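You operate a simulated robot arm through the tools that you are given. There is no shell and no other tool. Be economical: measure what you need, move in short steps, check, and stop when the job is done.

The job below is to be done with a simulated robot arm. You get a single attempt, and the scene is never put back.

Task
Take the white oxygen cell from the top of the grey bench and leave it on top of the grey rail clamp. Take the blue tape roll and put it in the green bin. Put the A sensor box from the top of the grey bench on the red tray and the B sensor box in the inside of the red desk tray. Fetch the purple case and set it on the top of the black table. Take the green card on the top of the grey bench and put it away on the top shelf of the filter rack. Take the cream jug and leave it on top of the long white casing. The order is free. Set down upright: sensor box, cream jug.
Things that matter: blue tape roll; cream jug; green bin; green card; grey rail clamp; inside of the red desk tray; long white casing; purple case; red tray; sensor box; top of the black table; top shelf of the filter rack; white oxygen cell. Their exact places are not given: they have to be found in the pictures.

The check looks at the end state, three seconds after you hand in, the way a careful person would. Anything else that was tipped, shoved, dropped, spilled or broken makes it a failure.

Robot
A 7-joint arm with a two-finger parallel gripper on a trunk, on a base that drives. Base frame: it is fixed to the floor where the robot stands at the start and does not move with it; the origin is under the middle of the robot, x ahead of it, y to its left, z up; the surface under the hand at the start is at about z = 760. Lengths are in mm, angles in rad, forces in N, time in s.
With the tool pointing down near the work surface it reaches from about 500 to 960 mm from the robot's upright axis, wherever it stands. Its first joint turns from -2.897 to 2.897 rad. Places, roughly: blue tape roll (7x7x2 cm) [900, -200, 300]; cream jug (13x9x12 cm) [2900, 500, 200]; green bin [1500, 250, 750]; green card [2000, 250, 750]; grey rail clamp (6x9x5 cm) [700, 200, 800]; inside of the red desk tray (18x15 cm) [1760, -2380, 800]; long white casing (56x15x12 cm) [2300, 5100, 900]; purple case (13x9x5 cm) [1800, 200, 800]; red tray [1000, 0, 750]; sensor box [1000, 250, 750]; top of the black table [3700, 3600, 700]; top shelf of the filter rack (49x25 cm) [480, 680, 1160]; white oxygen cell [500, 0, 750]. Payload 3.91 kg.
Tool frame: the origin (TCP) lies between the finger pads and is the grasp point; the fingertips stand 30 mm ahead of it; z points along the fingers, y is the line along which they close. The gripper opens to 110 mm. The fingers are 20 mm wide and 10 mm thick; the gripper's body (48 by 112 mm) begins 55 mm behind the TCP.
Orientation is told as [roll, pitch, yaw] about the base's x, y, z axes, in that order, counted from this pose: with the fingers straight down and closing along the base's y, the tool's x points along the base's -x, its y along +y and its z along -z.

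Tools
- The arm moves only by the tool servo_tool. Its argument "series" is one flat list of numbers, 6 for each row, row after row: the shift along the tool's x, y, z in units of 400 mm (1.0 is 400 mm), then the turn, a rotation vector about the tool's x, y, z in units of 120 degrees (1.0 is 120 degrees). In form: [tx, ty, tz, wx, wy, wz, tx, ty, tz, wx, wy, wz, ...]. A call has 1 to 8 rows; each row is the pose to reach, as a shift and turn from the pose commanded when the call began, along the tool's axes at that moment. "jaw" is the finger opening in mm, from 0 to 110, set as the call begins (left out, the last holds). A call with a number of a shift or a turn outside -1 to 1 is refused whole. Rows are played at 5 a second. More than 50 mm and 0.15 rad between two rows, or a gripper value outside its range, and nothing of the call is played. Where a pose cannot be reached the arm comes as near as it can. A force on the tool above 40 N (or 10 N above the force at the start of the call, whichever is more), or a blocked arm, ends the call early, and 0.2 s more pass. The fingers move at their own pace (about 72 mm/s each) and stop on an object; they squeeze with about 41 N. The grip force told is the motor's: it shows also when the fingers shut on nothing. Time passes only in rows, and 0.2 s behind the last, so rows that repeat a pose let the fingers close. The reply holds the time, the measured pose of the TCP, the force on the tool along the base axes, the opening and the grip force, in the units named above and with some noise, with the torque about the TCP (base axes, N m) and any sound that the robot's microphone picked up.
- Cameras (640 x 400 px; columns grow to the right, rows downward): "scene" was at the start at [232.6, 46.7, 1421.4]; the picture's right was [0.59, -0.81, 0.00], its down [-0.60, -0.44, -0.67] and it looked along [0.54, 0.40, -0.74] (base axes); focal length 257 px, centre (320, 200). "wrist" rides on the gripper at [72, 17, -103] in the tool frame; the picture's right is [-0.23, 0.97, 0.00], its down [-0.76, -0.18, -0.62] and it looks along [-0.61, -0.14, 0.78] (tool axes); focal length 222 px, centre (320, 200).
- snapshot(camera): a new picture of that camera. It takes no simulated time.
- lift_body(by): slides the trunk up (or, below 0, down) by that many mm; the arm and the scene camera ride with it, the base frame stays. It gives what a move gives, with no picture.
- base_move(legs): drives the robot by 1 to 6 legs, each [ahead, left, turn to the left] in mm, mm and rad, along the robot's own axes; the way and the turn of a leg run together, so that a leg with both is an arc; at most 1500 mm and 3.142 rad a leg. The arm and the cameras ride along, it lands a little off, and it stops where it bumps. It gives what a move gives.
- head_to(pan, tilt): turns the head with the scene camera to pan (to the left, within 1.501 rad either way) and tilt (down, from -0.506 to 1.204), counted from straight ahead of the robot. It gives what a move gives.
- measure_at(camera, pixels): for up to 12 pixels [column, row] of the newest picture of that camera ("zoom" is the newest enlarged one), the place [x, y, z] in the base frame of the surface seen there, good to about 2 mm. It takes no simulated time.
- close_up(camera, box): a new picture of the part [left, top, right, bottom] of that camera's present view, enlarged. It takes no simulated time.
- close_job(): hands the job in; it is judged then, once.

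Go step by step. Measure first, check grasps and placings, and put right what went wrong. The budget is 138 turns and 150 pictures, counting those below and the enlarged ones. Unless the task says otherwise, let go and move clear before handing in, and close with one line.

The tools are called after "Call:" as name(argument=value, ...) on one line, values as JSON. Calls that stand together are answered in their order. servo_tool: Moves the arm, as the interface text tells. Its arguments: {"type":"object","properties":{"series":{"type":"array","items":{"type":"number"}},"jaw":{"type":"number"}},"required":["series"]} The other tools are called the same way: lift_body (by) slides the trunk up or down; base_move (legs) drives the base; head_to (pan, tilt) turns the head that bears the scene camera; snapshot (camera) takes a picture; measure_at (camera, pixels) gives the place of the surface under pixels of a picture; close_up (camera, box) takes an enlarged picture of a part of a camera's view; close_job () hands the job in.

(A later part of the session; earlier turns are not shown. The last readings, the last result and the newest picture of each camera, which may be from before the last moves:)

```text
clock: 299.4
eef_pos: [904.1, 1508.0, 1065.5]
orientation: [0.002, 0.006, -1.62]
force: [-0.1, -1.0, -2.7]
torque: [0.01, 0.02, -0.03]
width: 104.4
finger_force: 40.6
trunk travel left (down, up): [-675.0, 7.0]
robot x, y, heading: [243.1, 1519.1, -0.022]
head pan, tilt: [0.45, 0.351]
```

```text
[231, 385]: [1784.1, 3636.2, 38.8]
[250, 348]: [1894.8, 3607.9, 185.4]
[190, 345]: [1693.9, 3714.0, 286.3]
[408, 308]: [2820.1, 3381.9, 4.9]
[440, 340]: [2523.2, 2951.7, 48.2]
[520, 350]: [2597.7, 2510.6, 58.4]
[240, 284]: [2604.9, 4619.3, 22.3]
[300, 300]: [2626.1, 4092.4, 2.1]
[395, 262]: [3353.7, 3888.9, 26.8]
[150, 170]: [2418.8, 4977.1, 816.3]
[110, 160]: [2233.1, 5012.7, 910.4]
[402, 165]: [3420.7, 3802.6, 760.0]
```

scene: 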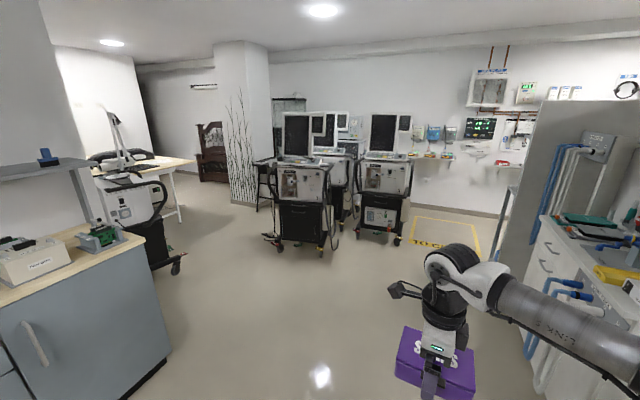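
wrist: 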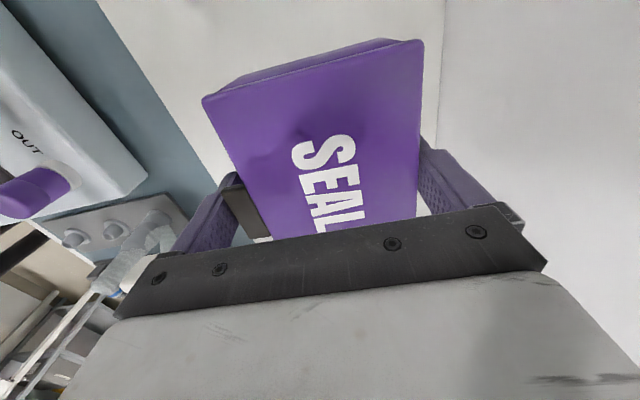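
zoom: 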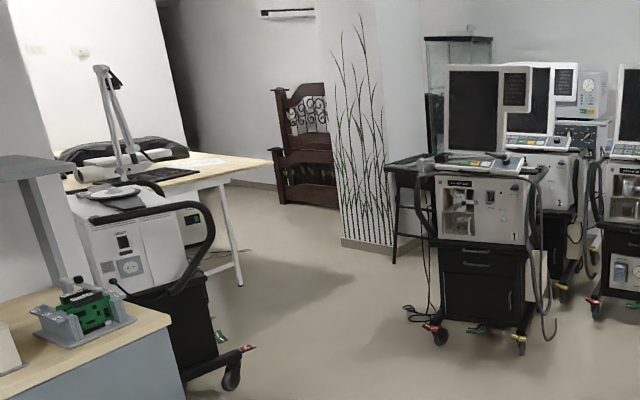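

Black table starts at about x 3400, y 3300–3900, reached through the gap between the ventilator (1784,3636) and the cluster (2523,2952). Drive to the gap's entrance in steps.

Call:
base_move(legs=[[1300, 0, 0], [0, 0, 0.8], [780, 803, 0]])

Call:
head_to(pan=0.0, tilt=0.5)

Call:
snapshot(camera="scene")

```text
clock: 314.2
eef_pos: [2036.5, 3048.8, 1064.9]
orientation: [0.001, 0.005, -0.841]
force: [-0.2, 0.1, -1.8]
torque: [0.01, -0.02, -0.03]
width: 104.2
finger_force: 40.6
trunk travel left (down, up): [-675.0, 7.0]
robot x, y, heading: [1555.6, 2591.1, 0.759]
head pan, tilt: [0.45, 0.351]
```

```text
clock: 315.1
eef_pos: [2036.5, 3048.2, 1064.7]
orientation: [0.002, 0.005, -0.844]
force: [-0.1, 0.4, -2.1]
torque: [0.0, 0.0, 0.03]
width: 104.2
finger_force: 40.6
trunk travel left (down, up): [-675.0, 7.0]
robot x, y, heading: [1560.1, 2593.0, 0.756]
head pan, tilt: [0.0, 0.499]
```

```text
51 pictures are left
```

scene: 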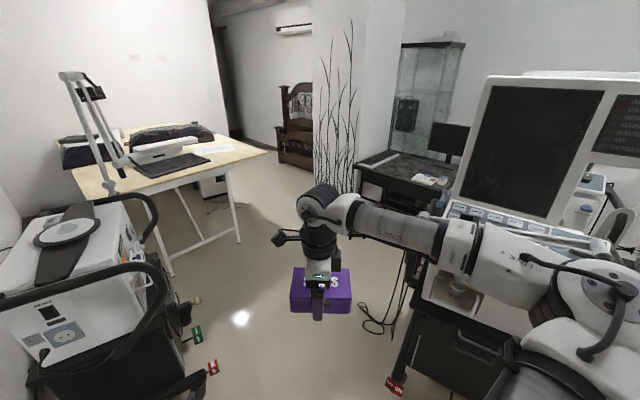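

Check clearances: left ventilator edges, right machine edges and elbow.

Call:
measure_at(camera="scene", pixels=[[212, 368], [180, 300], [150, 270], [130, 205], [400, 385], [425, 300], [490, 85], [455, 205], [550, 225], [610, 290], [400, 155], [360, 165]])

```text
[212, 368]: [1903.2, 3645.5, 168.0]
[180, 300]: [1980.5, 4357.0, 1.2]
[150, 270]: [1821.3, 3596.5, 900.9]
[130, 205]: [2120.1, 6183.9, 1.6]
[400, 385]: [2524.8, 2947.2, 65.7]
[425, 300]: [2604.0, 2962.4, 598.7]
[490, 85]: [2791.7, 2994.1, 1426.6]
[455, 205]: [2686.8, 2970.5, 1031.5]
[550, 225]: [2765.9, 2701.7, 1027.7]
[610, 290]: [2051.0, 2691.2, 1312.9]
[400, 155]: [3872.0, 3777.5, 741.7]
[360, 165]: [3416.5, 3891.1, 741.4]
```

The gap is 935 mm wide, midpoint (2214,3296). Go through along its centre and stop at about (2640,3740).

Call:
base_move(legs=[[958, 62, 0], [614, 31, 0]])

Call:
base_move(legs=[[0, 0, -0.8]])

Call:
snapshot(camera="scene")

Call:
measure_at(camera="scene", pixels=[[250, 200], [300, 200], [350, 200], [400, 200], [250, 170], [350, 170], [300, 230], [400, 170], [450, 200], [320, 150]])

```text
clock: 323.2
eef_pos: [3125.2, 4202.0, 1064.5]
orientation: [0.002, 0.005, -0.84]
force: [0.5, 0.3, -1.7]
torque: [0.02, 0.01, -0.03]
width: 104.3
finger_force: 41.6
trunk travel left (down, up): [-675.0, 7.0]
robot x, y, heading: [2647.0, 3745.8, 0.756]
head pan, tilt: [0.0, 0.499]
```

```text
clock: 325.8
eef_pos: [3307.6, 3723.8, 1066.2]
orientation: [0.003, 0.006, -1.633]
force: [0.2, 0.5, -2.9]
torque: [-0.01, 0.02, 0.02]
width: 104.3
finger_force: 41.0
trunk travel left (down, up): [-675.0, 7.0]
robot x, y, heading: [2647.4, 3744.6, -0.035]
head pan, tilt: [0.0, 0.499]
```

```text
50 pictures are left
```

scene: 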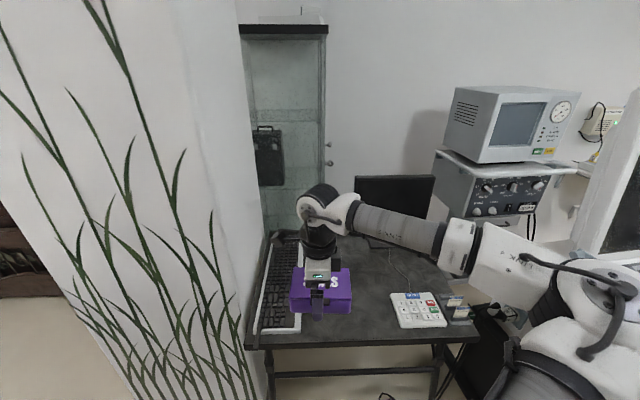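

```text
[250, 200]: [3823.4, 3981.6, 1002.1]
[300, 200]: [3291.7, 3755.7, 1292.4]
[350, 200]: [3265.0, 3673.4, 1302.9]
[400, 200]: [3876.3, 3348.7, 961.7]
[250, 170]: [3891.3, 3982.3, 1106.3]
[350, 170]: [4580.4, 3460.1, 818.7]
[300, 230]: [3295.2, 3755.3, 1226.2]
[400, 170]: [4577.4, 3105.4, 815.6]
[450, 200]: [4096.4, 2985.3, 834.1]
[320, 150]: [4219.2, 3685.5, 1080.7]
```

Measure the free area on the table between the keyboard and keypad.

Call:
measure_at(camera="scene", pixels=[[320, 330], [360, 330], [390, 335], [365, 290], [380, 270], [296, 330], [298, 300], [393, 310], [397, 295], [260, 345], [385, 255], [440, 330]])

Call:
close_up(camera="scene", box=[240, 220, 480, 370])

```text
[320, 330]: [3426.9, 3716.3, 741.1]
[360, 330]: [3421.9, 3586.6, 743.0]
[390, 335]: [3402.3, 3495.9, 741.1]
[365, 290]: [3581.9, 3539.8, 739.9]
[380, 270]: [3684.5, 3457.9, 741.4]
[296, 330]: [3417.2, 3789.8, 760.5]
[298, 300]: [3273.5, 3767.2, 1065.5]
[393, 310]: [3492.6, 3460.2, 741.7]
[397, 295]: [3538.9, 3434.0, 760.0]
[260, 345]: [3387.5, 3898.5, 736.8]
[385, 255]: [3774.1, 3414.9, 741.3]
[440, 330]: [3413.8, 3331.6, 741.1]
```

```text
2.67 times, centred on (360, 295) of scene
```

zoom: 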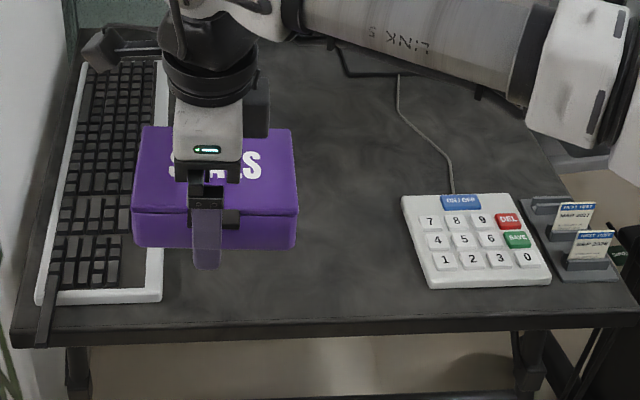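

Free spot around (3510,3610), z 741. Move over and descend.

Call:
servo_tool(series=[-0.0506, 0.1044, 0, 0, 0, 0, -0.1012, 0.2088, 0, 0, 0, 0, -0.1518, 0.3132, 0, 0, 0, 0, -0.2024, 0.4176, 0, 0, 0, 0, -0.253, 0.522, 0, 0, 0, 0, -0.253, 0.522, 0.12, 0, 0, 0, -0.253, 0.522, 0.24, 0, 0, 0, -0.253, 0.522, 0.36, 0, 0, 0])

Call:
servo_tool(series=[0, 0, 0.1, 0, 0, 0, 0, 0, 0.2, 0, 0, 0, 0, 0, 0.29, 0, 0, 0, 0, 0, 0.29, 0, 0, 0])

Call:
snapshot(camera="scene")

```text
clock: 327.6
eef_pos: [3507.5, 3609.7, 921.7]
orientation: [0.002, 0.005, -1.634]
force: [0.2, -0.3, -2.5]
torque: [-0.01, 0.01, 0.01]
width: 104.4
finger_force: 41.2
trunk travel left (down, up): [-675.0, 7.0]
robot x, y, heading: [2648.6, 3746.3, -0.034]
head pan, tilt: [0.0, 0.499]
```

```text
clock: 328.6
eef_pos: [3508.1, 3614.1, 805.3]
orientation: [0.003, 0.005, -1.633]
force: [-0.6, 0.1, -1.2]
torque: [0.01, 0.01, 0.0]
width: 104.2
finger_force: 40.4
trunk travel left (down, up): [-675.0, 7.0]
robot x, y, heading: [2646.7, 3745.5, -0.032]
head pan, tilt: [0.0, 0.499]
```

```text
48 pictures are left
```

scene: 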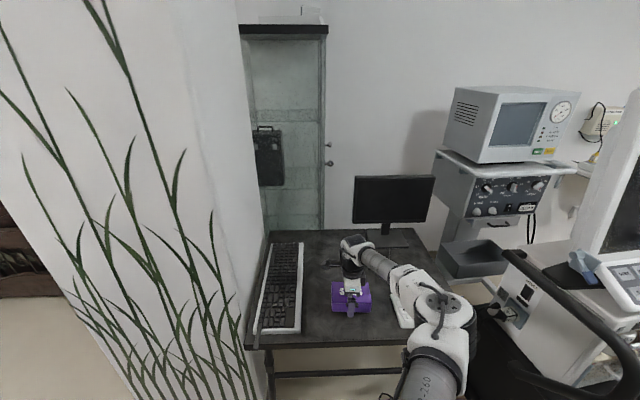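

Call:
servo_tool(series=[0, 0, 0.03, 0, 0, 0, 0, 0, 0.05, 0, 0, 0, 0, 0, 0.057, 0, 0, 0, 0, 0, 0.057, 0, 0, 0])

Call:
servo_tool(series=[0, 0, 0.005, 0, 0, 0, 0, 0, 0.01, 0, 0, 0, 0, 0, 0.01, 0, 0, 0])

```text
clock: 329.6
eef_pos: [3510.2, 3613.0, 782.1]
orientation: [0.003, 0.004, -1.635]
force: [0.5, 0.0, -1.6]
torque: [0.0, 0.02, 0.0]
width: 104.4
finger_force: 40.8
trunk travel left (down, up): [-675.0, 7.0]
robot x, y, heading: [2647.7, 3743.9, -0.04]
head pan, tilt: [0.0, 0.499]
```

```text
clock: 330.4
eef_pos: [3510.4, 3612.5, 781.2]
orientation: [0.005, 0.004, -1.634]
force: [-0.1, 0.6, 13.4]
torque: [-0.88, -0.71, -0.03]
width: 104.4
finger_force: 41.1
trunk travel left (down, up): [-675.0, 7.0]
robot x, y, heading: [2645.4, 3741.7, -0.037]
head pan, tilt: [0.0, 0.499]
```

Contact (13 N). Release to 110 and rise.

Call:
servo_tool(series=[0, 0, -0.003, 0, 0, 0, 0, 0, -0.003, 0, 0, 0, 0, 0, -0.06, 0, 0, 0, 0, 0, -0.15, 0, 0, 0, 0, 0, -0.26, 0, 0, 0, 0, 0, -0.37, 0, 0, 0, 0, 0, -0.48, 0, 0, 0, 0, 0, -0.6, 0, 0, 0], jaw=110)

Call:
close_up(camera="scene", box=[240, 220, 480, 370])

Call:
head_to(pan=1.3, tilt=0.5)

Call:
snapshot(camera="scene")

```text
clock: 332.1
eef_pos: [3509.7, 3610.8, 1019.5]
orientation: [0.002, 0.005, -1.633]
force: [0.6, 0.3, -0.1]
torque: [-0.02, -0.01, -0.01]
width: 110.2
finger_force: 0.2
trunk travel left (down, up): [-675.0, 7.0]
robot x, y, heading: [2647.4, 3743.7, -0.042]
head pan, tilt: [0.0, 0.499]
```

```text
2.67 times, centred on (360, 295) of scene
```

zoom: 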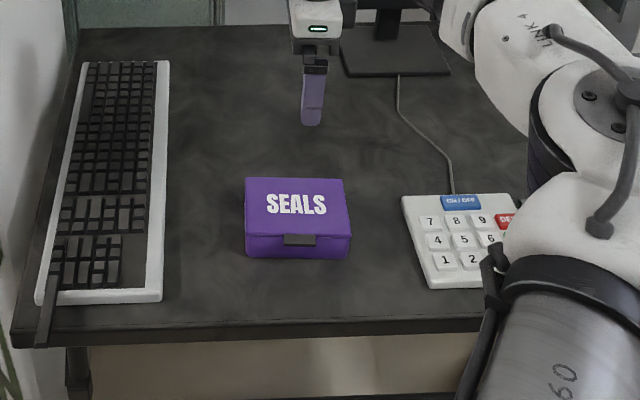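

```text
clock: 333.6
eef_pos: [3509.4, 3610.4, 1018.9]
orientation: [0.001, 0.005, -1.633]
force: [0.9, 1.5, 0.8]
torque: [-0.03, 0.0, 0.0]
width: 110.2
finger_force: 0.0
trunk travel left (down, up): [-675.0, 7.0]
robot x, y, heading: [2643.1, 3747.3, -0.039]
head pan, tilt: [1.3, 0.499]
```

```text
46 pictures are left
```

scene: 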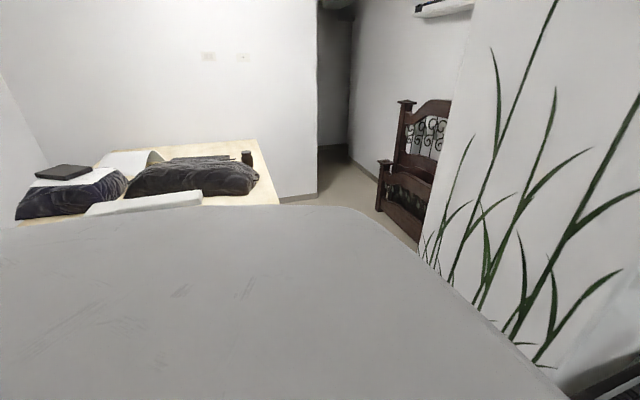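

Case is on the table. Measure the long white casing from here for later.

Call:
close_up(camera="scene", box=[0, 130, 300, 240])

Call:
measure_at(camera="scene", pixels=[[145, 202], [100, 210], [190, 196], [200, 192], [90, 208], [200, 180], [70, 190], [265, 190], [140, 195]])

Call:
servo_tool(series=[0, -0.1, 0, 0, 0, 0, 0, -0.2, 0, 0, 0, 0, 0, -0.3, 0, 0, 0, 0, 0, -0.4, 0, 0, 0, 0, 0, -0.5, 0, 0, 0, 0, 0, -0.56, 0, 0, 0, 0])

```text
2.13 times, centred on (150, 185) of scene
```

zoom: 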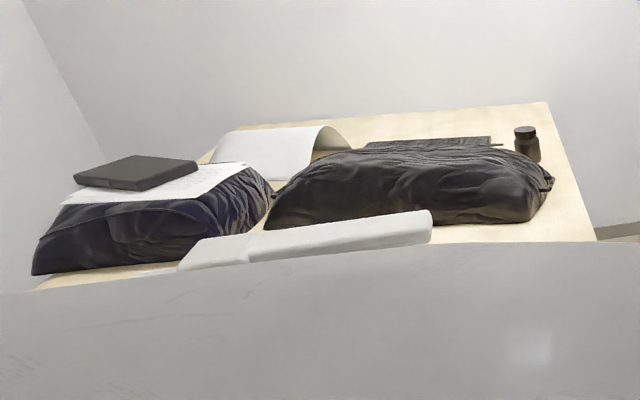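

```text
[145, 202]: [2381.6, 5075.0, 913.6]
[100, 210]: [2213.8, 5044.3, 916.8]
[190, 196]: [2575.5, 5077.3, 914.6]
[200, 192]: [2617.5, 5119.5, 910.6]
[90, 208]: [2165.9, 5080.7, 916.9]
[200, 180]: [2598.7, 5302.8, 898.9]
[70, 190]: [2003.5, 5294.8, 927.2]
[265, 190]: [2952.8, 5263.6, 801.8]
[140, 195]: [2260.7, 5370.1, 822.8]
```

```text
clock: 335.0
eef_pos: [3284.7, 3623.0, 1017.7]
orientation: [0.002, 0.007, -1.633]
force: [0.1, 0.2, 0.7]
torque: [-0.01, -0.01, 0.02]
width: 109.9
finger_force: 0.0
trunk travel left (down, up): [-675.0, 7.0]
robot x, y, heading: [2647.7, 3744.6, -0.036]
head pan, tilt: [1.3, 0.499]
```

Casing top is z≈914, spanning x≈2080–2620 near y≈5070. Now retrace the route for the jug.

Call:
base_move(legs=[[0, 0, 0.795], [-614, -31, 0], [-958, -62, 0]])

Call:
base_move(legs=[[0, 0, -0.756], [0, -1090, 0], [-1500, 0, 0], [-500, 0, 0], [0, 0, -1.571]])

```text
clock: 345.1
eef_pos: [2095.6, 2987.0, 1017.2]
orientation: [0.002, 0.006, -0.843]
force: [0.4, 0.1, -0.4]
torque: [-0.01, 0.02, -0.02]
width: 110.1
finger_force: 0.0
trunk travel left (down, up): [-675.0, 7.0]
robot x, y, heading: [1562.2, 2618.0, 0.754]
head pan, tilt: [1.3, 0.499]
```

```text
clock: 369.3
eef_pos: [-549.7, 938.6, 1017.1]
orientation: [0.002, 0.006, 3.09]
force: [-0.3, 1.1, -0.4]
torque: [-0.03, 0.01, 0.01]
width: 110.2
finger_force: 0.0
trunk travel left (down, up): [-675.0, 7.0]
robot x, y, heading: [-431.9, 1577.9, -1.596]
head pan, tilt: [1.3, 0.499]
```

Continue down the side passage, then along the aisle.

Call:
base_move(legs=[[0, 0, 0.025], [1500, 0, 0], [1290, 0, 0], [0, 0, 1.571]])

Call:
base_move(legs=[[1500, 0, 0], [1500, 0, 0], [900, 0, 0]])

Call:
base_move(legs=[[0, 0, 1.571], [0, -300, 0]])

```text
clock: 387.0
eef_pos: [227.1, -1273.8, 1017.1]
orientation: [0.001, 0.006, -1.577]
force: [1.2, -0.2, -0.7]
torque: [0.01, -0.03, -0.01]
width: 110.0
finger_force: 0.1
trunk travel left (down, up): [-675.0, 7.0]
robot x, y, heading: [-417.8, -1191.5, 0.019]
head pan, tilt: [1.3, 0.499]
```

```text
clock: 405.9
eef_pos: [4133.0, -1206.0, 1017.5]
orientation: [0.002, 0.006, -1.57]
force: [1.1, 0.0, 0.1]
torque: [0.0, 0.0, 0.02]
width: 110.1
finger_force: 0.1
trunk travel left (down, up): [-675.0, 7.0]
robot x, y, heading: [3488.0, -1125.3, 0.029]
head pan, tilt: [1.3, 0.499]
```

```text
clock: 412.6
eef_pos: [3885.2, -482.4, 1016.9]
orientation: [0.002, 0.007, -0.031]
force: [0.0, -0.5, -0.5]
torque: [0.0, 0.0, -0.02]
width: 110.1
finger_force: 0.0
trunk travel left (down, up): [-675.0, 7.0]
robot x, y, heading: [3785.3, -1126.6, 1.57]
head pan, tilt: [1.3, 0.499]
```

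Look at the low shelf.

Call:
head_to(pan=0.4, tilt=0.6)

Call:
snapshot(camera="scene")

Call:
close_up(camera="scene", box=[180, 180, 320, 310])

```text
clock: 413.8
eef_pos: [3885.1, -482.9, 1016.7]
orientation: [0.001, 0.006, -0.03]
force: [1.1, 0.8, 0.4]
torque: [-0.01, 0.02, 0.02]
width: 109.9
finger_force: 0.1
trunk travel left (down, up): [-675.0, 7.0]
robot x, y, heading: [3781.6, -1123.6, 1.57]
head pan, tilt: [0.4, 0.6]
```

```text
44 pictures are left
```

scene: 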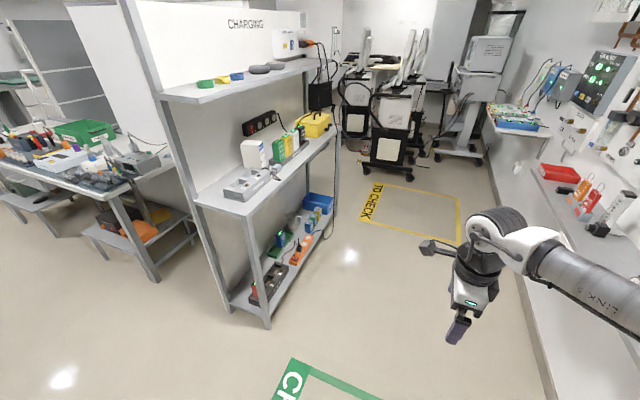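

```text
3.08 times, centred on (250, 245) of scene
```

zoom: 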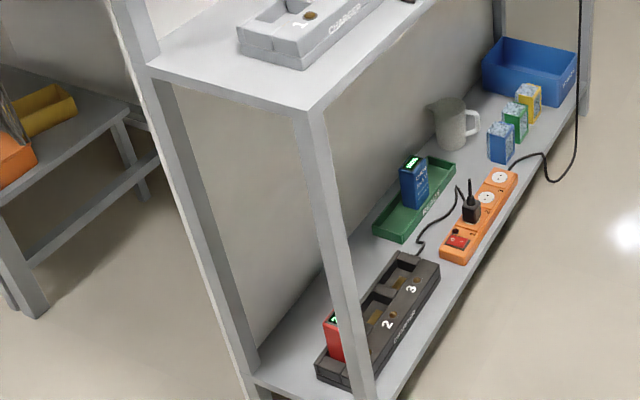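

Call:
measure_at(camera="zoom", pixels=[[450, 110], [450, 140], [472, 125], [435, 105], [500, 145], [500, 130], [515, 120], [530, 95], [525, 70], [440, 170], [480, 170], [310, 100]])

Call:
measure_at(camera="scene", pixels=[[246, 212], [325, 150], [335, 200], [272, 325], [400, 290], [455, 240]])

```text
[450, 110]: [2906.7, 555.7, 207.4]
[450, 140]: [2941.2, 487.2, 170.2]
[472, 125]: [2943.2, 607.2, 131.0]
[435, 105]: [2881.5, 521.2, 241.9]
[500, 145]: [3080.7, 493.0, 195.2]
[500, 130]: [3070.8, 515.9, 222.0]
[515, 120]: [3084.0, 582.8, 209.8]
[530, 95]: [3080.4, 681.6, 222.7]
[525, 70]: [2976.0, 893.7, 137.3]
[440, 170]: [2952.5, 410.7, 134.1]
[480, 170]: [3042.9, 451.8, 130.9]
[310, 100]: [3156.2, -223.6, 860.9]
```

```text
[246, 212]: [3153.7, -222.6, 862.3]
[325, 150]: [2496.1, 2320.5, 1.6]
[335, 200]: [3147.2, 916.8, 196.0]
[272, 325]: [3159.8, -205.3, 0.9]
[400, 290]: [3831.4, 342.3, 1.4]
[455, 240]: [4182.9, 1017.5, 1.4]
```

Jug stands at about (2920,510) on the bottom shelf (z≈130), with batteries in front at x≈3080. I'll set the tool to forward yaw with a 25° tilt here before entering.

Call:
servo_tool(series=[0.03, 0, 0, 0, 0, -0.07, 0.06, 0, 0, 0, 0, -0.14, 0.1, 0, 0, 0, 0, -0.21, 0.13, 0, 0, 0, 0, -0.28, 0.16, 0, 0, 0, 0, -0.35, 0.19, 0, 0, 0, 0, -0.42, 0.22, 0, 0, 0, 0, -0.49, 0.255, 0, 0, 0, 0, -0.56])

Call:
servo_tool(series=[0, 0, 0, 0, 0, -0.07, 0, 0, 0, 0, 0, -0.14, 0, 0, 0, 0, 0, -0.204, 0, 0, 0, 0, 0, -0.204])

Call:
servo_tool(series=[0, 0, 0, 0, -0.07, 0, 0, 0, 0, 0, -0.14, 0, 0, 0, 0, 0, -0.208, 0, 0, 0, 0, 0, -0.208, 0])

Call:
lift_body(by=-400)

Call:
base_move(legs=[[1500, 0, 0], [130, 0, 0]])

```text
clock: 415.6
eef_pos: [3783.6, -479.5, 1017.4]
orientation: [0.005, -0.001, 1.144]
force: [0.5, 0.0, -0.1]
torque: [0.0, 0.0, 0.02]
width: 110.0
finger_force: 0.0
trunk travel left (down, up): [-675.0, 7.0]
robot x, y, heading: [3778.0, -1127.1, 1.57]
head pan, tilt: [0.4, 0.6]
```

```text
clock: 416.6
eef_pos: [3784.4, -480.3, 1017.9]
orientation: [0.006, 0.0, 1.573]
force: [0.0, -0.4, -0.1]
torque: [-0.01, 0.0, 0.01]
width: 110.0
finger_force: 0.1
trunk travel left (down, up): [-675.0, 7.0]
robot x, y, heading: [3783.5, -1123.9, 1.567]
head pan, tilt: [0.4, 0.6]
```

```text
clock: 417.6
eef_pos: [3784.0, -479.1, 1018.6]
orientation: [0.008, -0.441, 1.568]
force: [-0.1, 0.3, 0.4]
torque: [-0.02, -0.02, 0.02]
width: 110.1
finger_force: 0.2
trunk travel left (down, up): [-675.0, 7.0]
robot x, y, heading: [3782.1, -1125.8, 1.568]
head pan, tilt: [0.4, 0.6]
```

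```text
clock: 421.4
eef_pos: [3782.9, -478.6, 618.0]
orientation: [0.006, -0.439, 1.568]
force: [0.3, -0.3, -0.1]
torque: [0.01, 0.0, 0.01]
width: 110.2
finger_force: 0.0
trunk travel left (down, up): [-275.0, 407.0]
robot x, y, heading: [3786.2, -1126.8, 1.569]
head pan, tilt: [0.4, 0.6]
```

```text
clock: 429.8
eef_pos: [3784.1, 1168.9, 618.7]
orientation: [0.006, -0.438, 1.572]
force: [0.6, -1.0, 0.7]
torque: [0.01, 0.01, 0.01]
width: 110.1
finger_force: 0.1
trunk travel left (down, up): [-275.0, 407.0]
robot x, y, heading: [3787.2, 527.0, 1.573]
head pan, tilt: [0.4, 0.6]
```

Turn to face the rack (with extra 60 mm clearance) and look.

Call:
base_move(legs=[[0, -70, 0], [0, 0, 1.571]])

Call:
lift_body(by=-130)

Call:
head_to(pan=0.0, tilt=0.6)

Call:
snapshot(camera="scene")

Call:
snapshot(camera="wrist")

```text
clock: 435.0
eef_pos: [3212.1, 521.4, 618.2]
orientation: [0.007, -0.439, -3.139]
force: [-0.4, -0.2, -0.9]
torque: [0.01, -0.02, 0.02]
width: 109.7
finger_force: 0.0
trunk travel left (down, up): [-275.0, 407.0]
robot x, y, heading: [3857.8, 524.6, -3.146]
head pan, tilt: [0.4, 0.6]
```

```text
clock: 436.6
eef_pos: [3212.0, 520.2, 487.8]
orientation: [0.007, -0.438, -3.14]
force: [0.8, -0.4, -0.4]
torque: [0.0, 0.03, 0.01]
width: 110.1
finger_force: 0.0
trunk travel left (down, up): [-145.0, 537.0]
robot x, y, heading: [3856.5, 524.6, -3.137]
head pan, tilt: [0.4, 0.6]
```

```text
clock: 437.4
eef_pos: [3212.1, 521.2, 488.1]
orientation: [0.006, -0.439, -3.14]
force: [-0.1, -0.5, 0.1]
torque: [-0.01, 0.0, 0.06]
width: 109.9
finger_force: 0.1
trunk travel left (down, up): [-145.0, 537.0]
robot x, y, heading: [3856.3, 523.6, -3.141]
head pan, tilt: [0.0, 0.6]
```

```text
42 pictures are left
```

scene: 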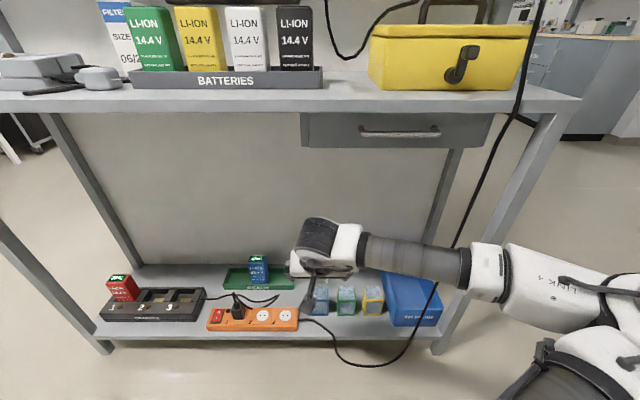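

```text
41 pictures are left
```

wrist: 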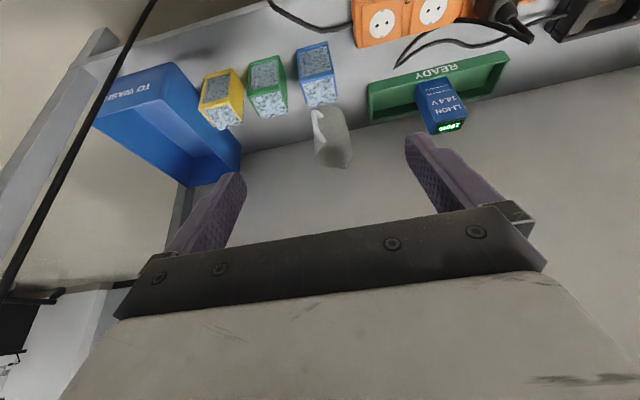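

Zoom on the jug and measure it, plus the drawer and cable.

Call:
measure_at(camera="scene", pixels=[[305, 145], [485, 145], [460, 240], [440, 290], [400, 350], [300, 80], [320, 290], [348, 293], [350, 310], [310, 130], [240, 100]])

Call:
close_up(camera="wrist", box=[190, 30, 470, 200])

```text
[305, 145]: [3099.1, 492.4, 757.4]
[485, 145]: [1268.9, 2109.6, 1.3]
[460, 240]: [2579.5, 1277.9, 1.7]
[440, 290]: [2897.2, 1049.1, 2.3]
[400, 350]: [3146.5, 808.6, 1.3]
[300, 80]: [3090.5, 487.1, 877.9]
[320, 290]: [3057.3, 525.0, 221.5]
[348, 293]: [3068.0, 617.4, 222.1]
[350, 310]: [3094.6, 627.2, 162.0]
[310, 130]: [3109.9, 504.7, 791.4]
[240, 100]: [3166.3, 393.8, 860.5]
```

```text
2.29 times, centred on (330, 115) of wrist
```

zoom: 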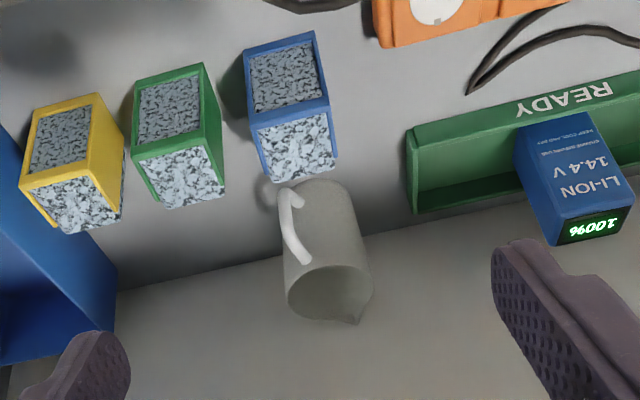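

Measure jug rim, handle, and drawer bottom details on the zoom.

Call:
measure_at(camera="zoom", pixels=[[288, 285], [330, 264], [370, 280], [330, 322], [358, 320], [284, 200], [292, 195], [300, 258], [290, 240], [350, 220], [320, 185], [280, 110]])

Call:
close_up(camera="wrist", box=[280, 80, 380, 180])

```text
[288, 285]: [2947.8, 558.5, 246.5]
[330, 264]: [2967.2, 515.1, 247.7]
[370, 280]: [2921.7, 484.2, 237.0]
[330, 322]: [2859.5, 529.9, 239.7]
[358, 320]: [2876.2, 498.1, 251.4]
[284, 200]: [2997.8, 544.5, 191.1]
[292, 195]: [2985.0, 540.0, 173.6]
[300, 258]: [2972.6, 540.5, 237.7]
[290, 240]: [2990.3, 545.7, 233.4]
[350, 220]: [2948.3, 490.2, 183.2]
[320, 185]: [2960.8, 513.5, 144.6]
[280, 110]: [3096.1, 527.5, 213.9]
```

```text
4.00 times, centred on (330, 130) of wrist
```

zoom: 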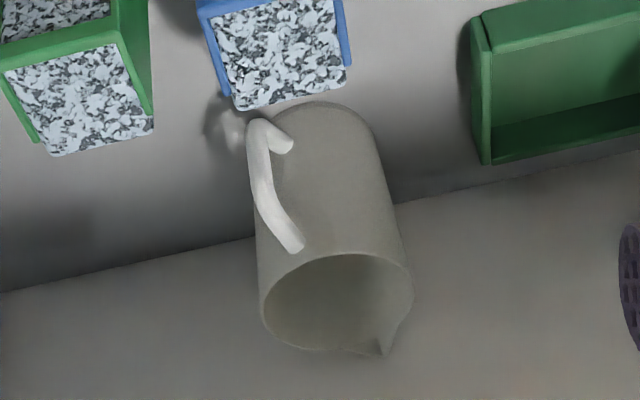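

Jug centre (2924,521), r≈44, rim z 248, handle toward +x. Lower the hand before entering under the shelf/drawer (bottom z≈757).

Call:
servo_tool(series=[0.04, 0, 0.085, 0, 0, 0, 0.08, 0, 0.17, 0, 0, 0, 0.12, 0, 0.255, 0, 0, 0, 0.1585, 0, 0.34, 0, 0, 0, 0.1585, 0, 0.34, 0, 0, 0])

```text
clock: 438.6
eef_pos: [3210.2, 518.8, 337.5]
orientation: [0.006, -0.437, -3.14]
force: [0.0, -1.2, -0.9]
torque: [0.04, 0.04, -0.04]
width: 110.0
finger_force: 0.1
trunk travel left (down, up): [-145.0, 537.0]
robot x, y, heading: [3858.2, 520.7, -3.144]
head pan, tilt: [0.0, 0.6]
```

Drive 100 ahead, then move forward to the pre-grasp point over the jug.

Call:
base_move(legs=[[100, 0, 0]])

Call:
servo_tool(series=[-0.1, 0, 0.047, 0, 0, 0, -0.2, 0, 0.094, 0, 0, 0, -0.29, 0, 0.135, 0, 0, 0, -0.29, 0, 0.135, 0, 0, 0])

Call:
snapshot(camera="wrist")

Call:
snapshot(camera="scene")

```text
clock: 439.8
eef_pos: [3111.0, 517.0, 337.4]
orientation: [0.007, -0.438, -3.142]
force: [0.3, -0.2, 0.2]
torque: [0.02, -0.01, 0.0]
width: 110.0
finger_force: 0.1
trunk travel left (down, up): [-145.0, 537.0]
robot x, y, heading: [3760.9, 522.3, -3.136]
head pan, tilt: [0.0, 0.6]
```

```text
clock: 440.8
eef_pos: [2983.2, 514.9, 338.9]
orientation: [0.008, -0.438, -3.14]
force: [0.0, 0.6, -0.3]
torque: [-0.03, 0.0, 0.01]
width: 110.1
finger_force: 0.0
trunk travel left (down, up): [-145.0, 537.0]
robot x, y, heading: [3762.0, 524.5, -3.138]
head pan, tilt: [0.0, 0.6]
```

```text
38 pictures are left
```

wrist: 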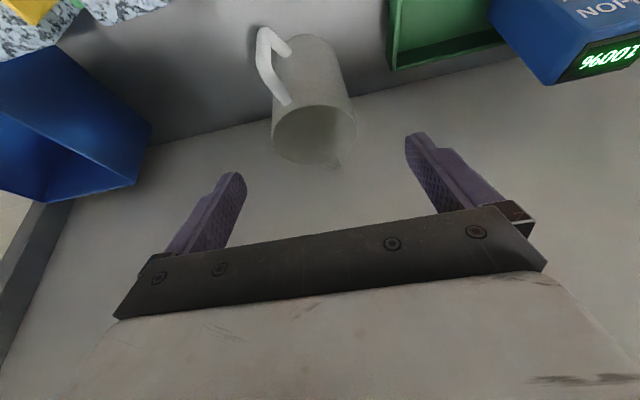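

```text
37 pictures are left
```

scene: 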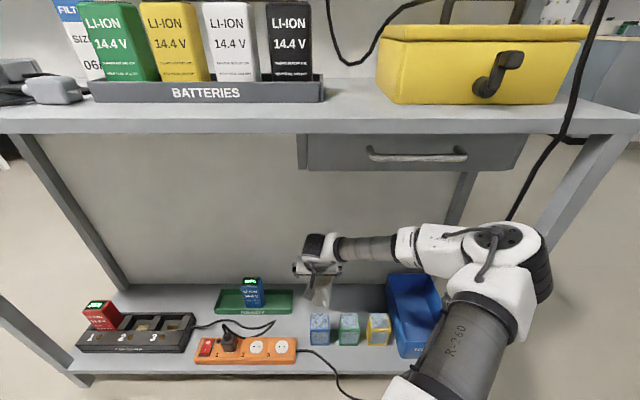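

Refine the jug's rim position from here.

Call:
measure_at(camera="wrist", pixels=[[275, 128], [353, 122], [312, 105], [318, 163], [292, 110], [342, 110], [345, 90], [275, 85]])

```text
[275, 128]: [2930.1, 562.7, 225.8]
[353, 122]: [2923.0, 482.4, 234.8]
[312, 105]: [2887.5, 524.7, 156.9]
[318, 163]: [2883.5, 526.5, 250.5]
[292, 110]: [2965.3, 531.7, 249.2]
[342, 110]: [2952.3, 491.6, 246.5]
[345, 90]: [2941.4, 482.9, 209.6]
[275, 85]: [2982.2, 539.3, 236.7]
```

Advance along the tool axis around the jug.

Call:
servo_tool(series=[-0.014, -0.0175, 0.08, 0, 0, 0, -0.014, -0.0175, 0.16, 0, 0, 0, -0.014, -0.0175, 0.24, 0, 0, 0, -0.014, -0.0175, 0.312, 0, 0, 0, -0.014, -0.0175, 0.312, 0, 0, 0])

Call:
snapshot(camera="wrist")

```text
clock: 442.0
eef_pos: [2924.3, 523.1, 226.8]
orientation: [0.007, -0.437, -3.137]
force: [0.6, 0.1, -0.1]
torque: [-0.02, 0.01, -0.03]
width: 110.0
finger_force: 0.1
trunk travel left (down, up): [-145.0, 537.0]
robot x, y, heading: [3757.8, 523.0, -3.142]
head pan, tilt: [0.0, 0.6]
```

```text
36 pictures are left
```

wrist: 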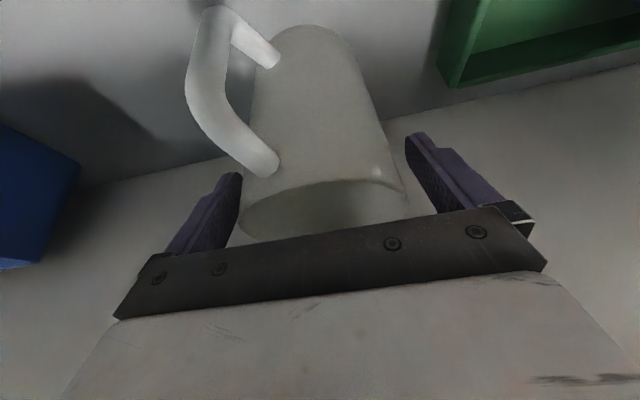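

Jug rim is centred between the fingers, handle clear. Close and lift slightly.

Call:
servo_tool(series=[0, 0, 0, 0, 0, 0, 0, 0, 0, 0, 0, 0, 0, 0, 0, 0, 0, 0], jaw=60)

Call:
servo_tool(series=[-0.011, 0, -0.0227, 0, 0, 0, -0.0317, 0, -0.068, 0, 0, 0, -0.063, 0, -0.136, 0, 0, 0, -0.095, 0, -0.204, 0, 0, 0, -0.095, 0, -0.204, 0, 0, 0])

Call:
snapshot(camera="wrist")

Call:
close_up(camera="scene", box=[250, 200, 450, 360])

```text
clock: 442.8
eef_pos: [2924.2, 523.0, 228.4]
orientation: [0.007, -0.438, -3.14]
force: [-0.4, 0.8, -0.2]
torque: [0.01, 0.03, 0.0]
width: 82.6
finger_force: 41.1
trunk travel left (down, up): [-145.0, 537.0]
robot x, y, heading: [3756.4, 522.9, -3.138]
head pan, tilt: [0.0, 0.6]
```

```text
clock: 444.0
eef_pos: [2924.5, 523.0, 316.2]
orientation: [0.005, -0.438, -3.139]
force: [0.7, -0.8, -0.9]
torque: [-0.01, 0.03, 0.0]
width: 82.5
finger_force: 40.9
trunk travel left (down, up): [-145.0, 537.0]
robot x, y, heading: [3754.1, 523.3, -3.135]
head pan, tilt: [0.0, 0.6]
```

```text
35 pictures are left
```

wrist: 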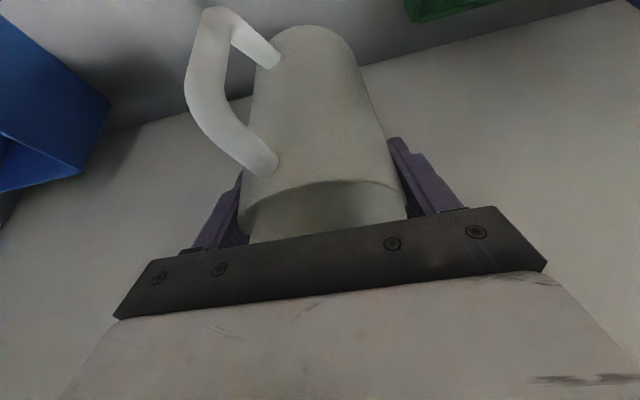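

```text
2.50 times, centred on (350, 280) of scene
```

zoom: 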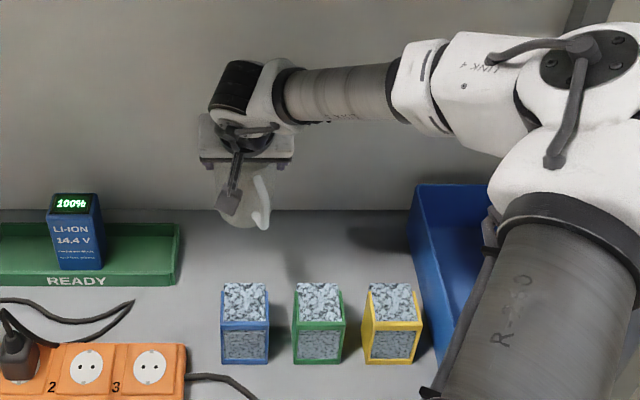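

Jug is held upright. Raise a bit more, then back out over the batteries with base and arm.

Call:
servo_tool(series=[-0.02, 0, -0.042, 0, 0, 0, -0.042, 0, -0.0906, 0, 0, 0, -0.042, 0, -0.0906, 0, 0, 0])

Call:
base_move(legs=[[-130, 0, 0]])

Call:
servo_tool(series=[0.08, 0, -0.038, 0, 0, 0, 0.16, 0, -0.076, 0, 0, 0, 0.24, 0, -0.114, 0, 0, 0, 0.32, 0, -0.152, 0, 0, 0, 0.41, 0, -0.19, 0, 0, 0, 0.41, 0, -0.19, 0, 0, 0])

Call:
snapshot(camera="scene")

```text
clock: 444.8
eef_pos: [2926.0, 522.2, 357.2]
orientation: [0.006, -0.437, -3.139]
force: [0.2, -0.1, -0.4]
torque: [-0.02, 0.0, 0.0]
width: 82.4
finger_force: 41.1
trunk travel left (down, up): [-145.0, 537.0]
robot x, y, heading: [3758.1, 522.9, -3.136]
head pan, tilt: [0.0, 0.6]
```

```text
clock: 446.1
eef_pos: [3054.7, 523.8, 357.2]
orientation: [0.007, -0.437, -3.14]
force: [1.0, 0.0, -0.3]
torque: [0.01, 0.05, 0.0]
width: 82.7
finger_force: 41.3
trunk travel left (down, up): [-145.0, 537.0]
robot x, y, heading: [3885.9, 526.9, -3.143]
head pan, tilt: [0.0, 0.6]
```

```text
clock: 447.5
eef_pos: [3235.8, 526.4, 354.4]
orientation: [0.006, -0.437, -3.14]
force: [1.0, -0.2, -1.3]
torque: [0.02, -0.02, 0.0]
width: 82.6
finger_force: 40.7
trunk travel left (down, up): [-145.0, 537.0]
robot x, y, heading: [3889.5, 526.4, -3.141]
head pan, tilt: [0.0, 0.6]
```

```text
33 pictures are left
```

scene: 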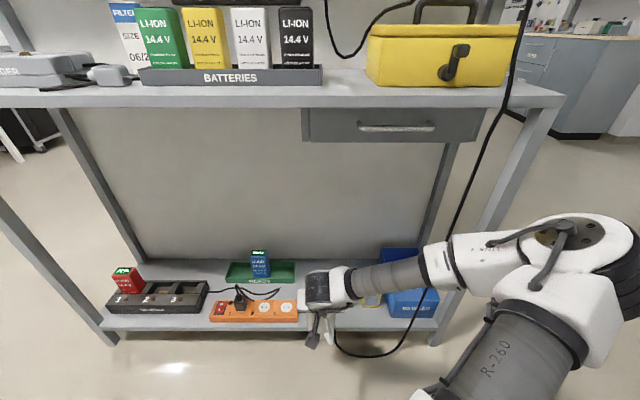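

Jug is clear of the rack. Turn away, raise the trunk, and drive out to the aisle.

Call:
base_move(legs=[[0, 0, 1.571]])

Call:
lift_body(by=400)

Call:
lift_body(by=130)

Call:
base_move(legs=[[1500, 0, 0], [150, 0, 0], [0, 0, -1.571]])

Call:
base_move(legs=[[1500, 0, 0], [1500, 0, 0], [680, 0, 0]])

Call:
snapshot(camera="wrist")

```text
clock: 451.8
eef_pos: [3886.6, -127.6, 355.4]
orientation: [0.006, -0.439, -1.567]
force: [0.1, -0.5, -0.4]
torque: [0.01, 0.0, -0.03]
width: 82.3
finger_force: 40.7
trunk travel left (down, up): [-145.0, 537.0]
robot x, y, heading: [3885.6, 527.1, -1.568]
head pan, tilt: [0.0, 0.6]
```

```text
clock: 455.6
eef_pos: [3886.1, -129.0, 756.4]
orientation: [0.008, -0.439, -1.566]
force: [0.4, 0.1, -0.9]
torque: [0.02, -0.02, 0.0]
width: 82.4
finger_force: 41.2
trunk travel left (down, up): [-545.0, 137.0]
robot x, y, heading: [3888.4, 522.9, -1.564]
head pan, tilt: [0.0, 0.6]
```

```text
clock: 457.2
eef_pos: [3886.7, -127.8, 884.8]
orientation: [0.008, -0.438, -1.569]
force: [0.3, 0.0, -0.7]
torque: [-0.03, 0.01, -0.02]
width: 82.2
finger_force: 41.0
trunk travel left (down, up): [-675.0, 7.0]
robot x, y, heading: [3891.1, 524.7, -1.568]
head pan, tilt: [0.0, 0.6]
```

```text
clock: 469.6
eef_pos: [3217.5, -1158.7, 885.7]
orientation: [0.006, -0.439, -3.127]
force: [0.2, 0.7, -0.8]
torque: [0.02, 0.05, -0.01]
width: 82.0
finger_force: 41.1
trunk travel left (down, up): [-675.0, 7.0]
robot x, y, heading: [3873.9, -1152.8, -3.134]
head pan, tilt: [0.0, 0.6]
```

```text
clock: 487.4
eef_pos: [-463.5, -1145.4, 884.7]
orientation: [0.006, -0.439, 3.124]
force: [0.2, 0.1, 0.3]
torque: [0.0, 0.04, 0.02]
width: 82.0
finger_force: 41.1
trunk travel left (down, up): [-675.0, 7.0]
robot x, y, heading: [186.8, -1161.8, 3.127]
head pan, tilt: [0.0, 0.6]
```

```text
32 pictures are left
```

wrist: 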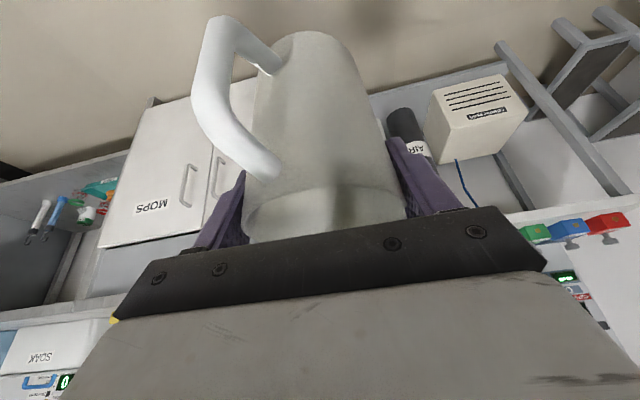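

Continue through the side passage into the left room, retracing the earlier way.

Call:
base_move(legs=[[0, 0, -1.556], [0, 620, 0], [1500, 0, 0], [1200, 0, 0], [0, 0, -1.571]])

Call:
base_move(legs=[[1500, 0, 0], [480, 0, 0]])

```text
clock: 513.0
eef_pos: [189.3, 1502.8, 885.2]
orientation: [0.008, -0.439, 0.019]
force: [-0.5, 0.3, -0.3]
torque: [-0.03, -0.03, 0.02]
width: 81.5
finger_force: 40.8
trunk travel left (down, up): [-675.0, 7.0]
robot x, y, heading: [-464.0, 1497.0, 0.017]
head pan, tilt: [0.0, 0.6]
```

```text
clock: 522.8
eef_pos: [2159.6, 1535.0, 885.6]
orientation: [0.006, -0.436, 0.016]
force: [0.1, -0.1, -1.6]
torque: [0.01, 0.03, 0.02]
width: 81.2
finger_force: 41.1
trunk travel left (down, up): [-675.0, 7.0]
robot x, y, heading: [1505.7, 1525.4, 0.016]
head pan, tilt: [0.0, 0.6]
```

Go through the gap and toward the wooden table, facing +y.

Call:
base_move(legs=[[55, 1075, 0], [0, 0, 0.74], [958, 62, 0], [0, 0, 0.815]])

Call:
head_to(pan=0.0, tilt=0.4)

Call:
snapshot(camera="scene")

Call:
snapshot(camera="wrist")

```text
clock: 540.2
eef_pos: [2188.4, 3947.3, 885.0]
orientation: [0.007, -0.438, 1.574]
force: [-0.2, -0.2, -0.1]
torque: [0.01, 0.02, 0.0]
width: 80.9
finger_force: 40.5
trunk travel left (down, up): [-675.0, 7.0]
robot x, y, heading: [2187.3, 3294.1, 1.573]
head pan, tilt: [0.0, 0.6]
```

```text
clock: 540.9
eef_pos: [2186.9, 3949.0, 885.5]
orientation: [0.005, -0.439, 1.575]
force: [-1.2, 0.0, 0.1]
torque: [0.0, 0.01, 0.03]
width: 80.8
finger_force: 40.7
trunk travel left (down, up): [-675.0, 7.0]
robot x, y, heading: [2182.9, 3297.3, 1.577]
head pan, tilt: [0.0, 0.4]
```

```text
31 pictures are left
```

scene: 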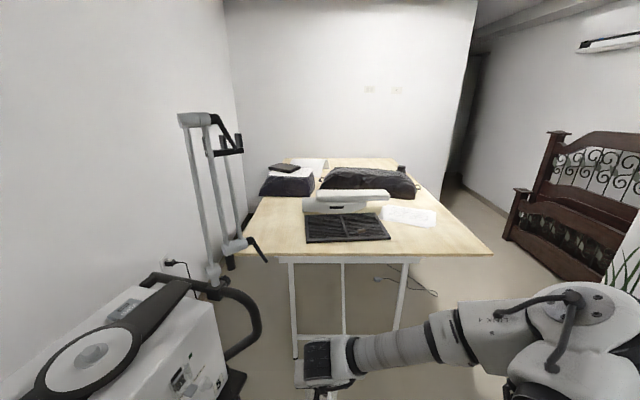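

```text
30 pictures are left
```

wrist: 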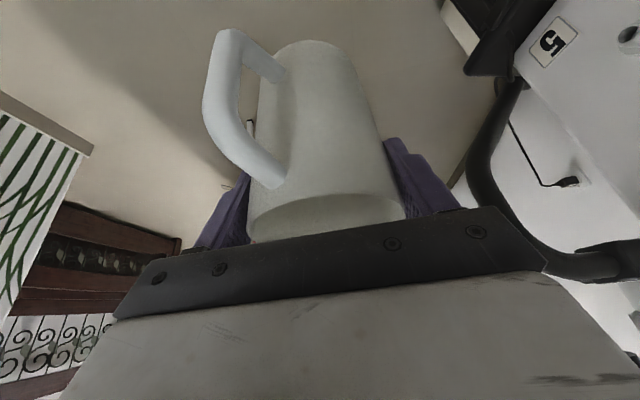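

The jug is slowly slipping (width 82.6→80.8), so be quick. Measure casing, table edge and lamp.

Call:
measure_at(camera="scene", pixels=[[345, 195], [310, 200], [385, 193], [345, 205], [345, 192], [300, 258], [480, 250], [345, 228], [262, 258], [235, 248], [400, 262], [370, 197]])

Call:
close_up(camera="scene", box=[200, 140, 460, 300])

```text
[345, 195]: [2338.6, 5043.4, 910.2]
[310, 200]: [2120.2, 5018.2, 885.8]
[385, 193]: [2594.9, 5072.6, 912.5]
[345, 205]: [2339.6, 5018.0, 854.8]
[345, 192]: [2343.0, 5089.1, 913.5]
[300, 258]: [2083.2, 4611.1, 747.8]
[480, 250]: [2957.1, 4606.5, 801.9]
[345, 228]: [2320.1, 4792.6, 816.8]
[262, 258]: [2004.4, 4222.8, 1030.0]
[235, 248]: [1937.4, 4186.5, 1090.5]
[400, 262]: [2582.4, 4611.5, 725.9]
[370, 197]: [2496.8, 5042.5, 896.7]
```

```text
2.46 times, centred on (330, 220) of scene
```

zoom: 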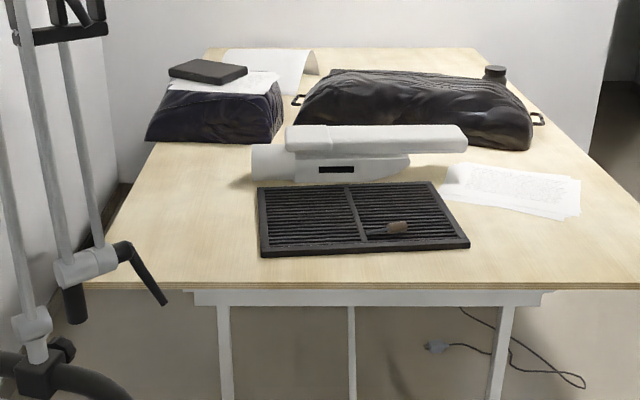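

Raise the jug 190 mm here, drive up to the table, and measure the casing's top face.

Call:
servo_tool(series=[-0.05, 0, -0.1075, 0, 0, 0, -0.1, 0, -0.215, 0, 0, 0, -0.15, 0, -0.3225, 0, 0, 0, -0.2, 0, -0.43, 0, 0, 0, -0.2, 0, -0.43, 0, 0, 0])

Call:
measure_at(camera="zoom", pixels=[[290, 148], [460, 143], [295, 128], [455, 127], [370, 140], [370, 128], [370, 152], [330, 140], [420, 138]])

Call:
base_move(legs=[[930, -221, 0]])

Call:
head_to(pan=0.0, tilt=0.6)

Call:
snapshot(camera="scene")

Call:
snapshot(camera="wrist")

```text
clock: 542.1
eef_pos: [2169.2, 3944.7, 1072.5]
orientation: [0.011, -0.427, 1.618]
force: [0.6, -0.2, -0.6]
torque: [-0.01, -0.02, -0.04]
width: 80.9
finger_force: 41.0
trunk travel left (down, up): [-675.0, 7.0]
robot x, y, heading: [2185.2, 3294.6, 1.574]
head pan, tilt: [0.0, 0.4]
```

```text
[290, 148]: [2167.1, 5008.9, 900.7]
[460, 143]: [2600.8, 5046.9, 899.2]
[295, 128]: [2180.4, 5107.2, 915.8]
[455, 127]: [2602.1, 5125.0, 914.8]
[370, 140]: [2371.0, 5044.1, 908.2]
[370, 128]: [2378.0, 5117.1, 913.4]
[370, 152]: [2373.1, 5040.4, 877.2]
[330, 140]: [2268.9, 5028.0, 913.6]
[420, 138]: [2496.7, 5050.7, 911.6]
```

```text
clock: 543.9
eef_pos: [2201.1, 4088.1, 1070.0]
orientation: [0.026, -0.428, 1.611]
force: [0.0, 0.2, -0.3]
torque: [0.0, 0.02, 0.05]
width: 80.8
finger_force: 41.1
trunk travel left (down, up): [-675.0, 7.0]
robot x, y, heading: [2225.2, 3444.1, 1.575]
head pan, tilt: [0.0, 0.4]
stopped in leg 1: the robot was blocked; the commanded pose is now the measured one
```

```text
clock: 544.6
eef_pos: [2201.8, 4087.7, 1071.0]
orientation: [0.025, -0.427, 1.611]
force: [0.1, 0.0, -1.6]
torque: [-0.01, -0.02, 0.02]
width: 80.6
finger_force: 41.2
trunk travel left (down, up): [-675.0, 7.0]
robot x, y, heading: [2217.8, 3436.1, 1.574]
head pan, tilt: [0.0, 0.6]
```

```text
28 pictures are left
```

scene: 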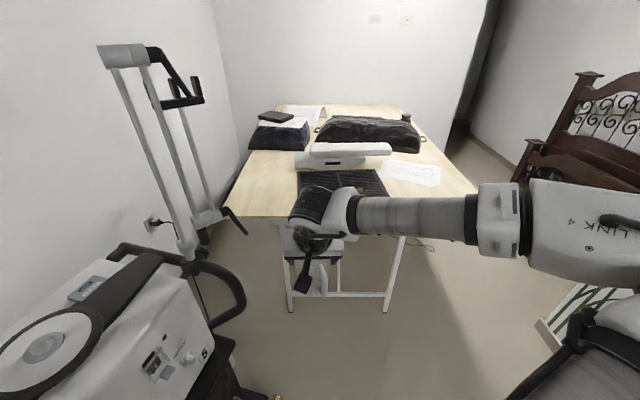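

```text
27 pictures are left
```

wrist: 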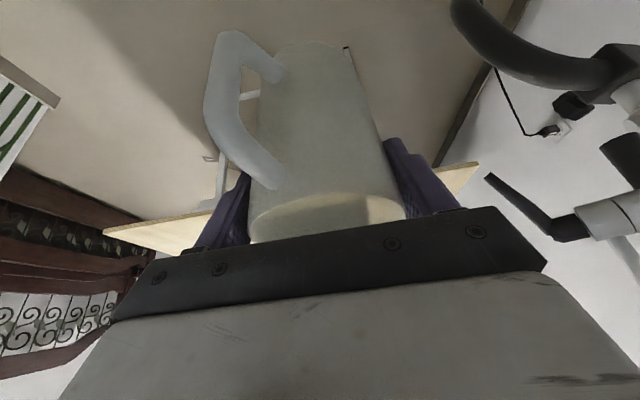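

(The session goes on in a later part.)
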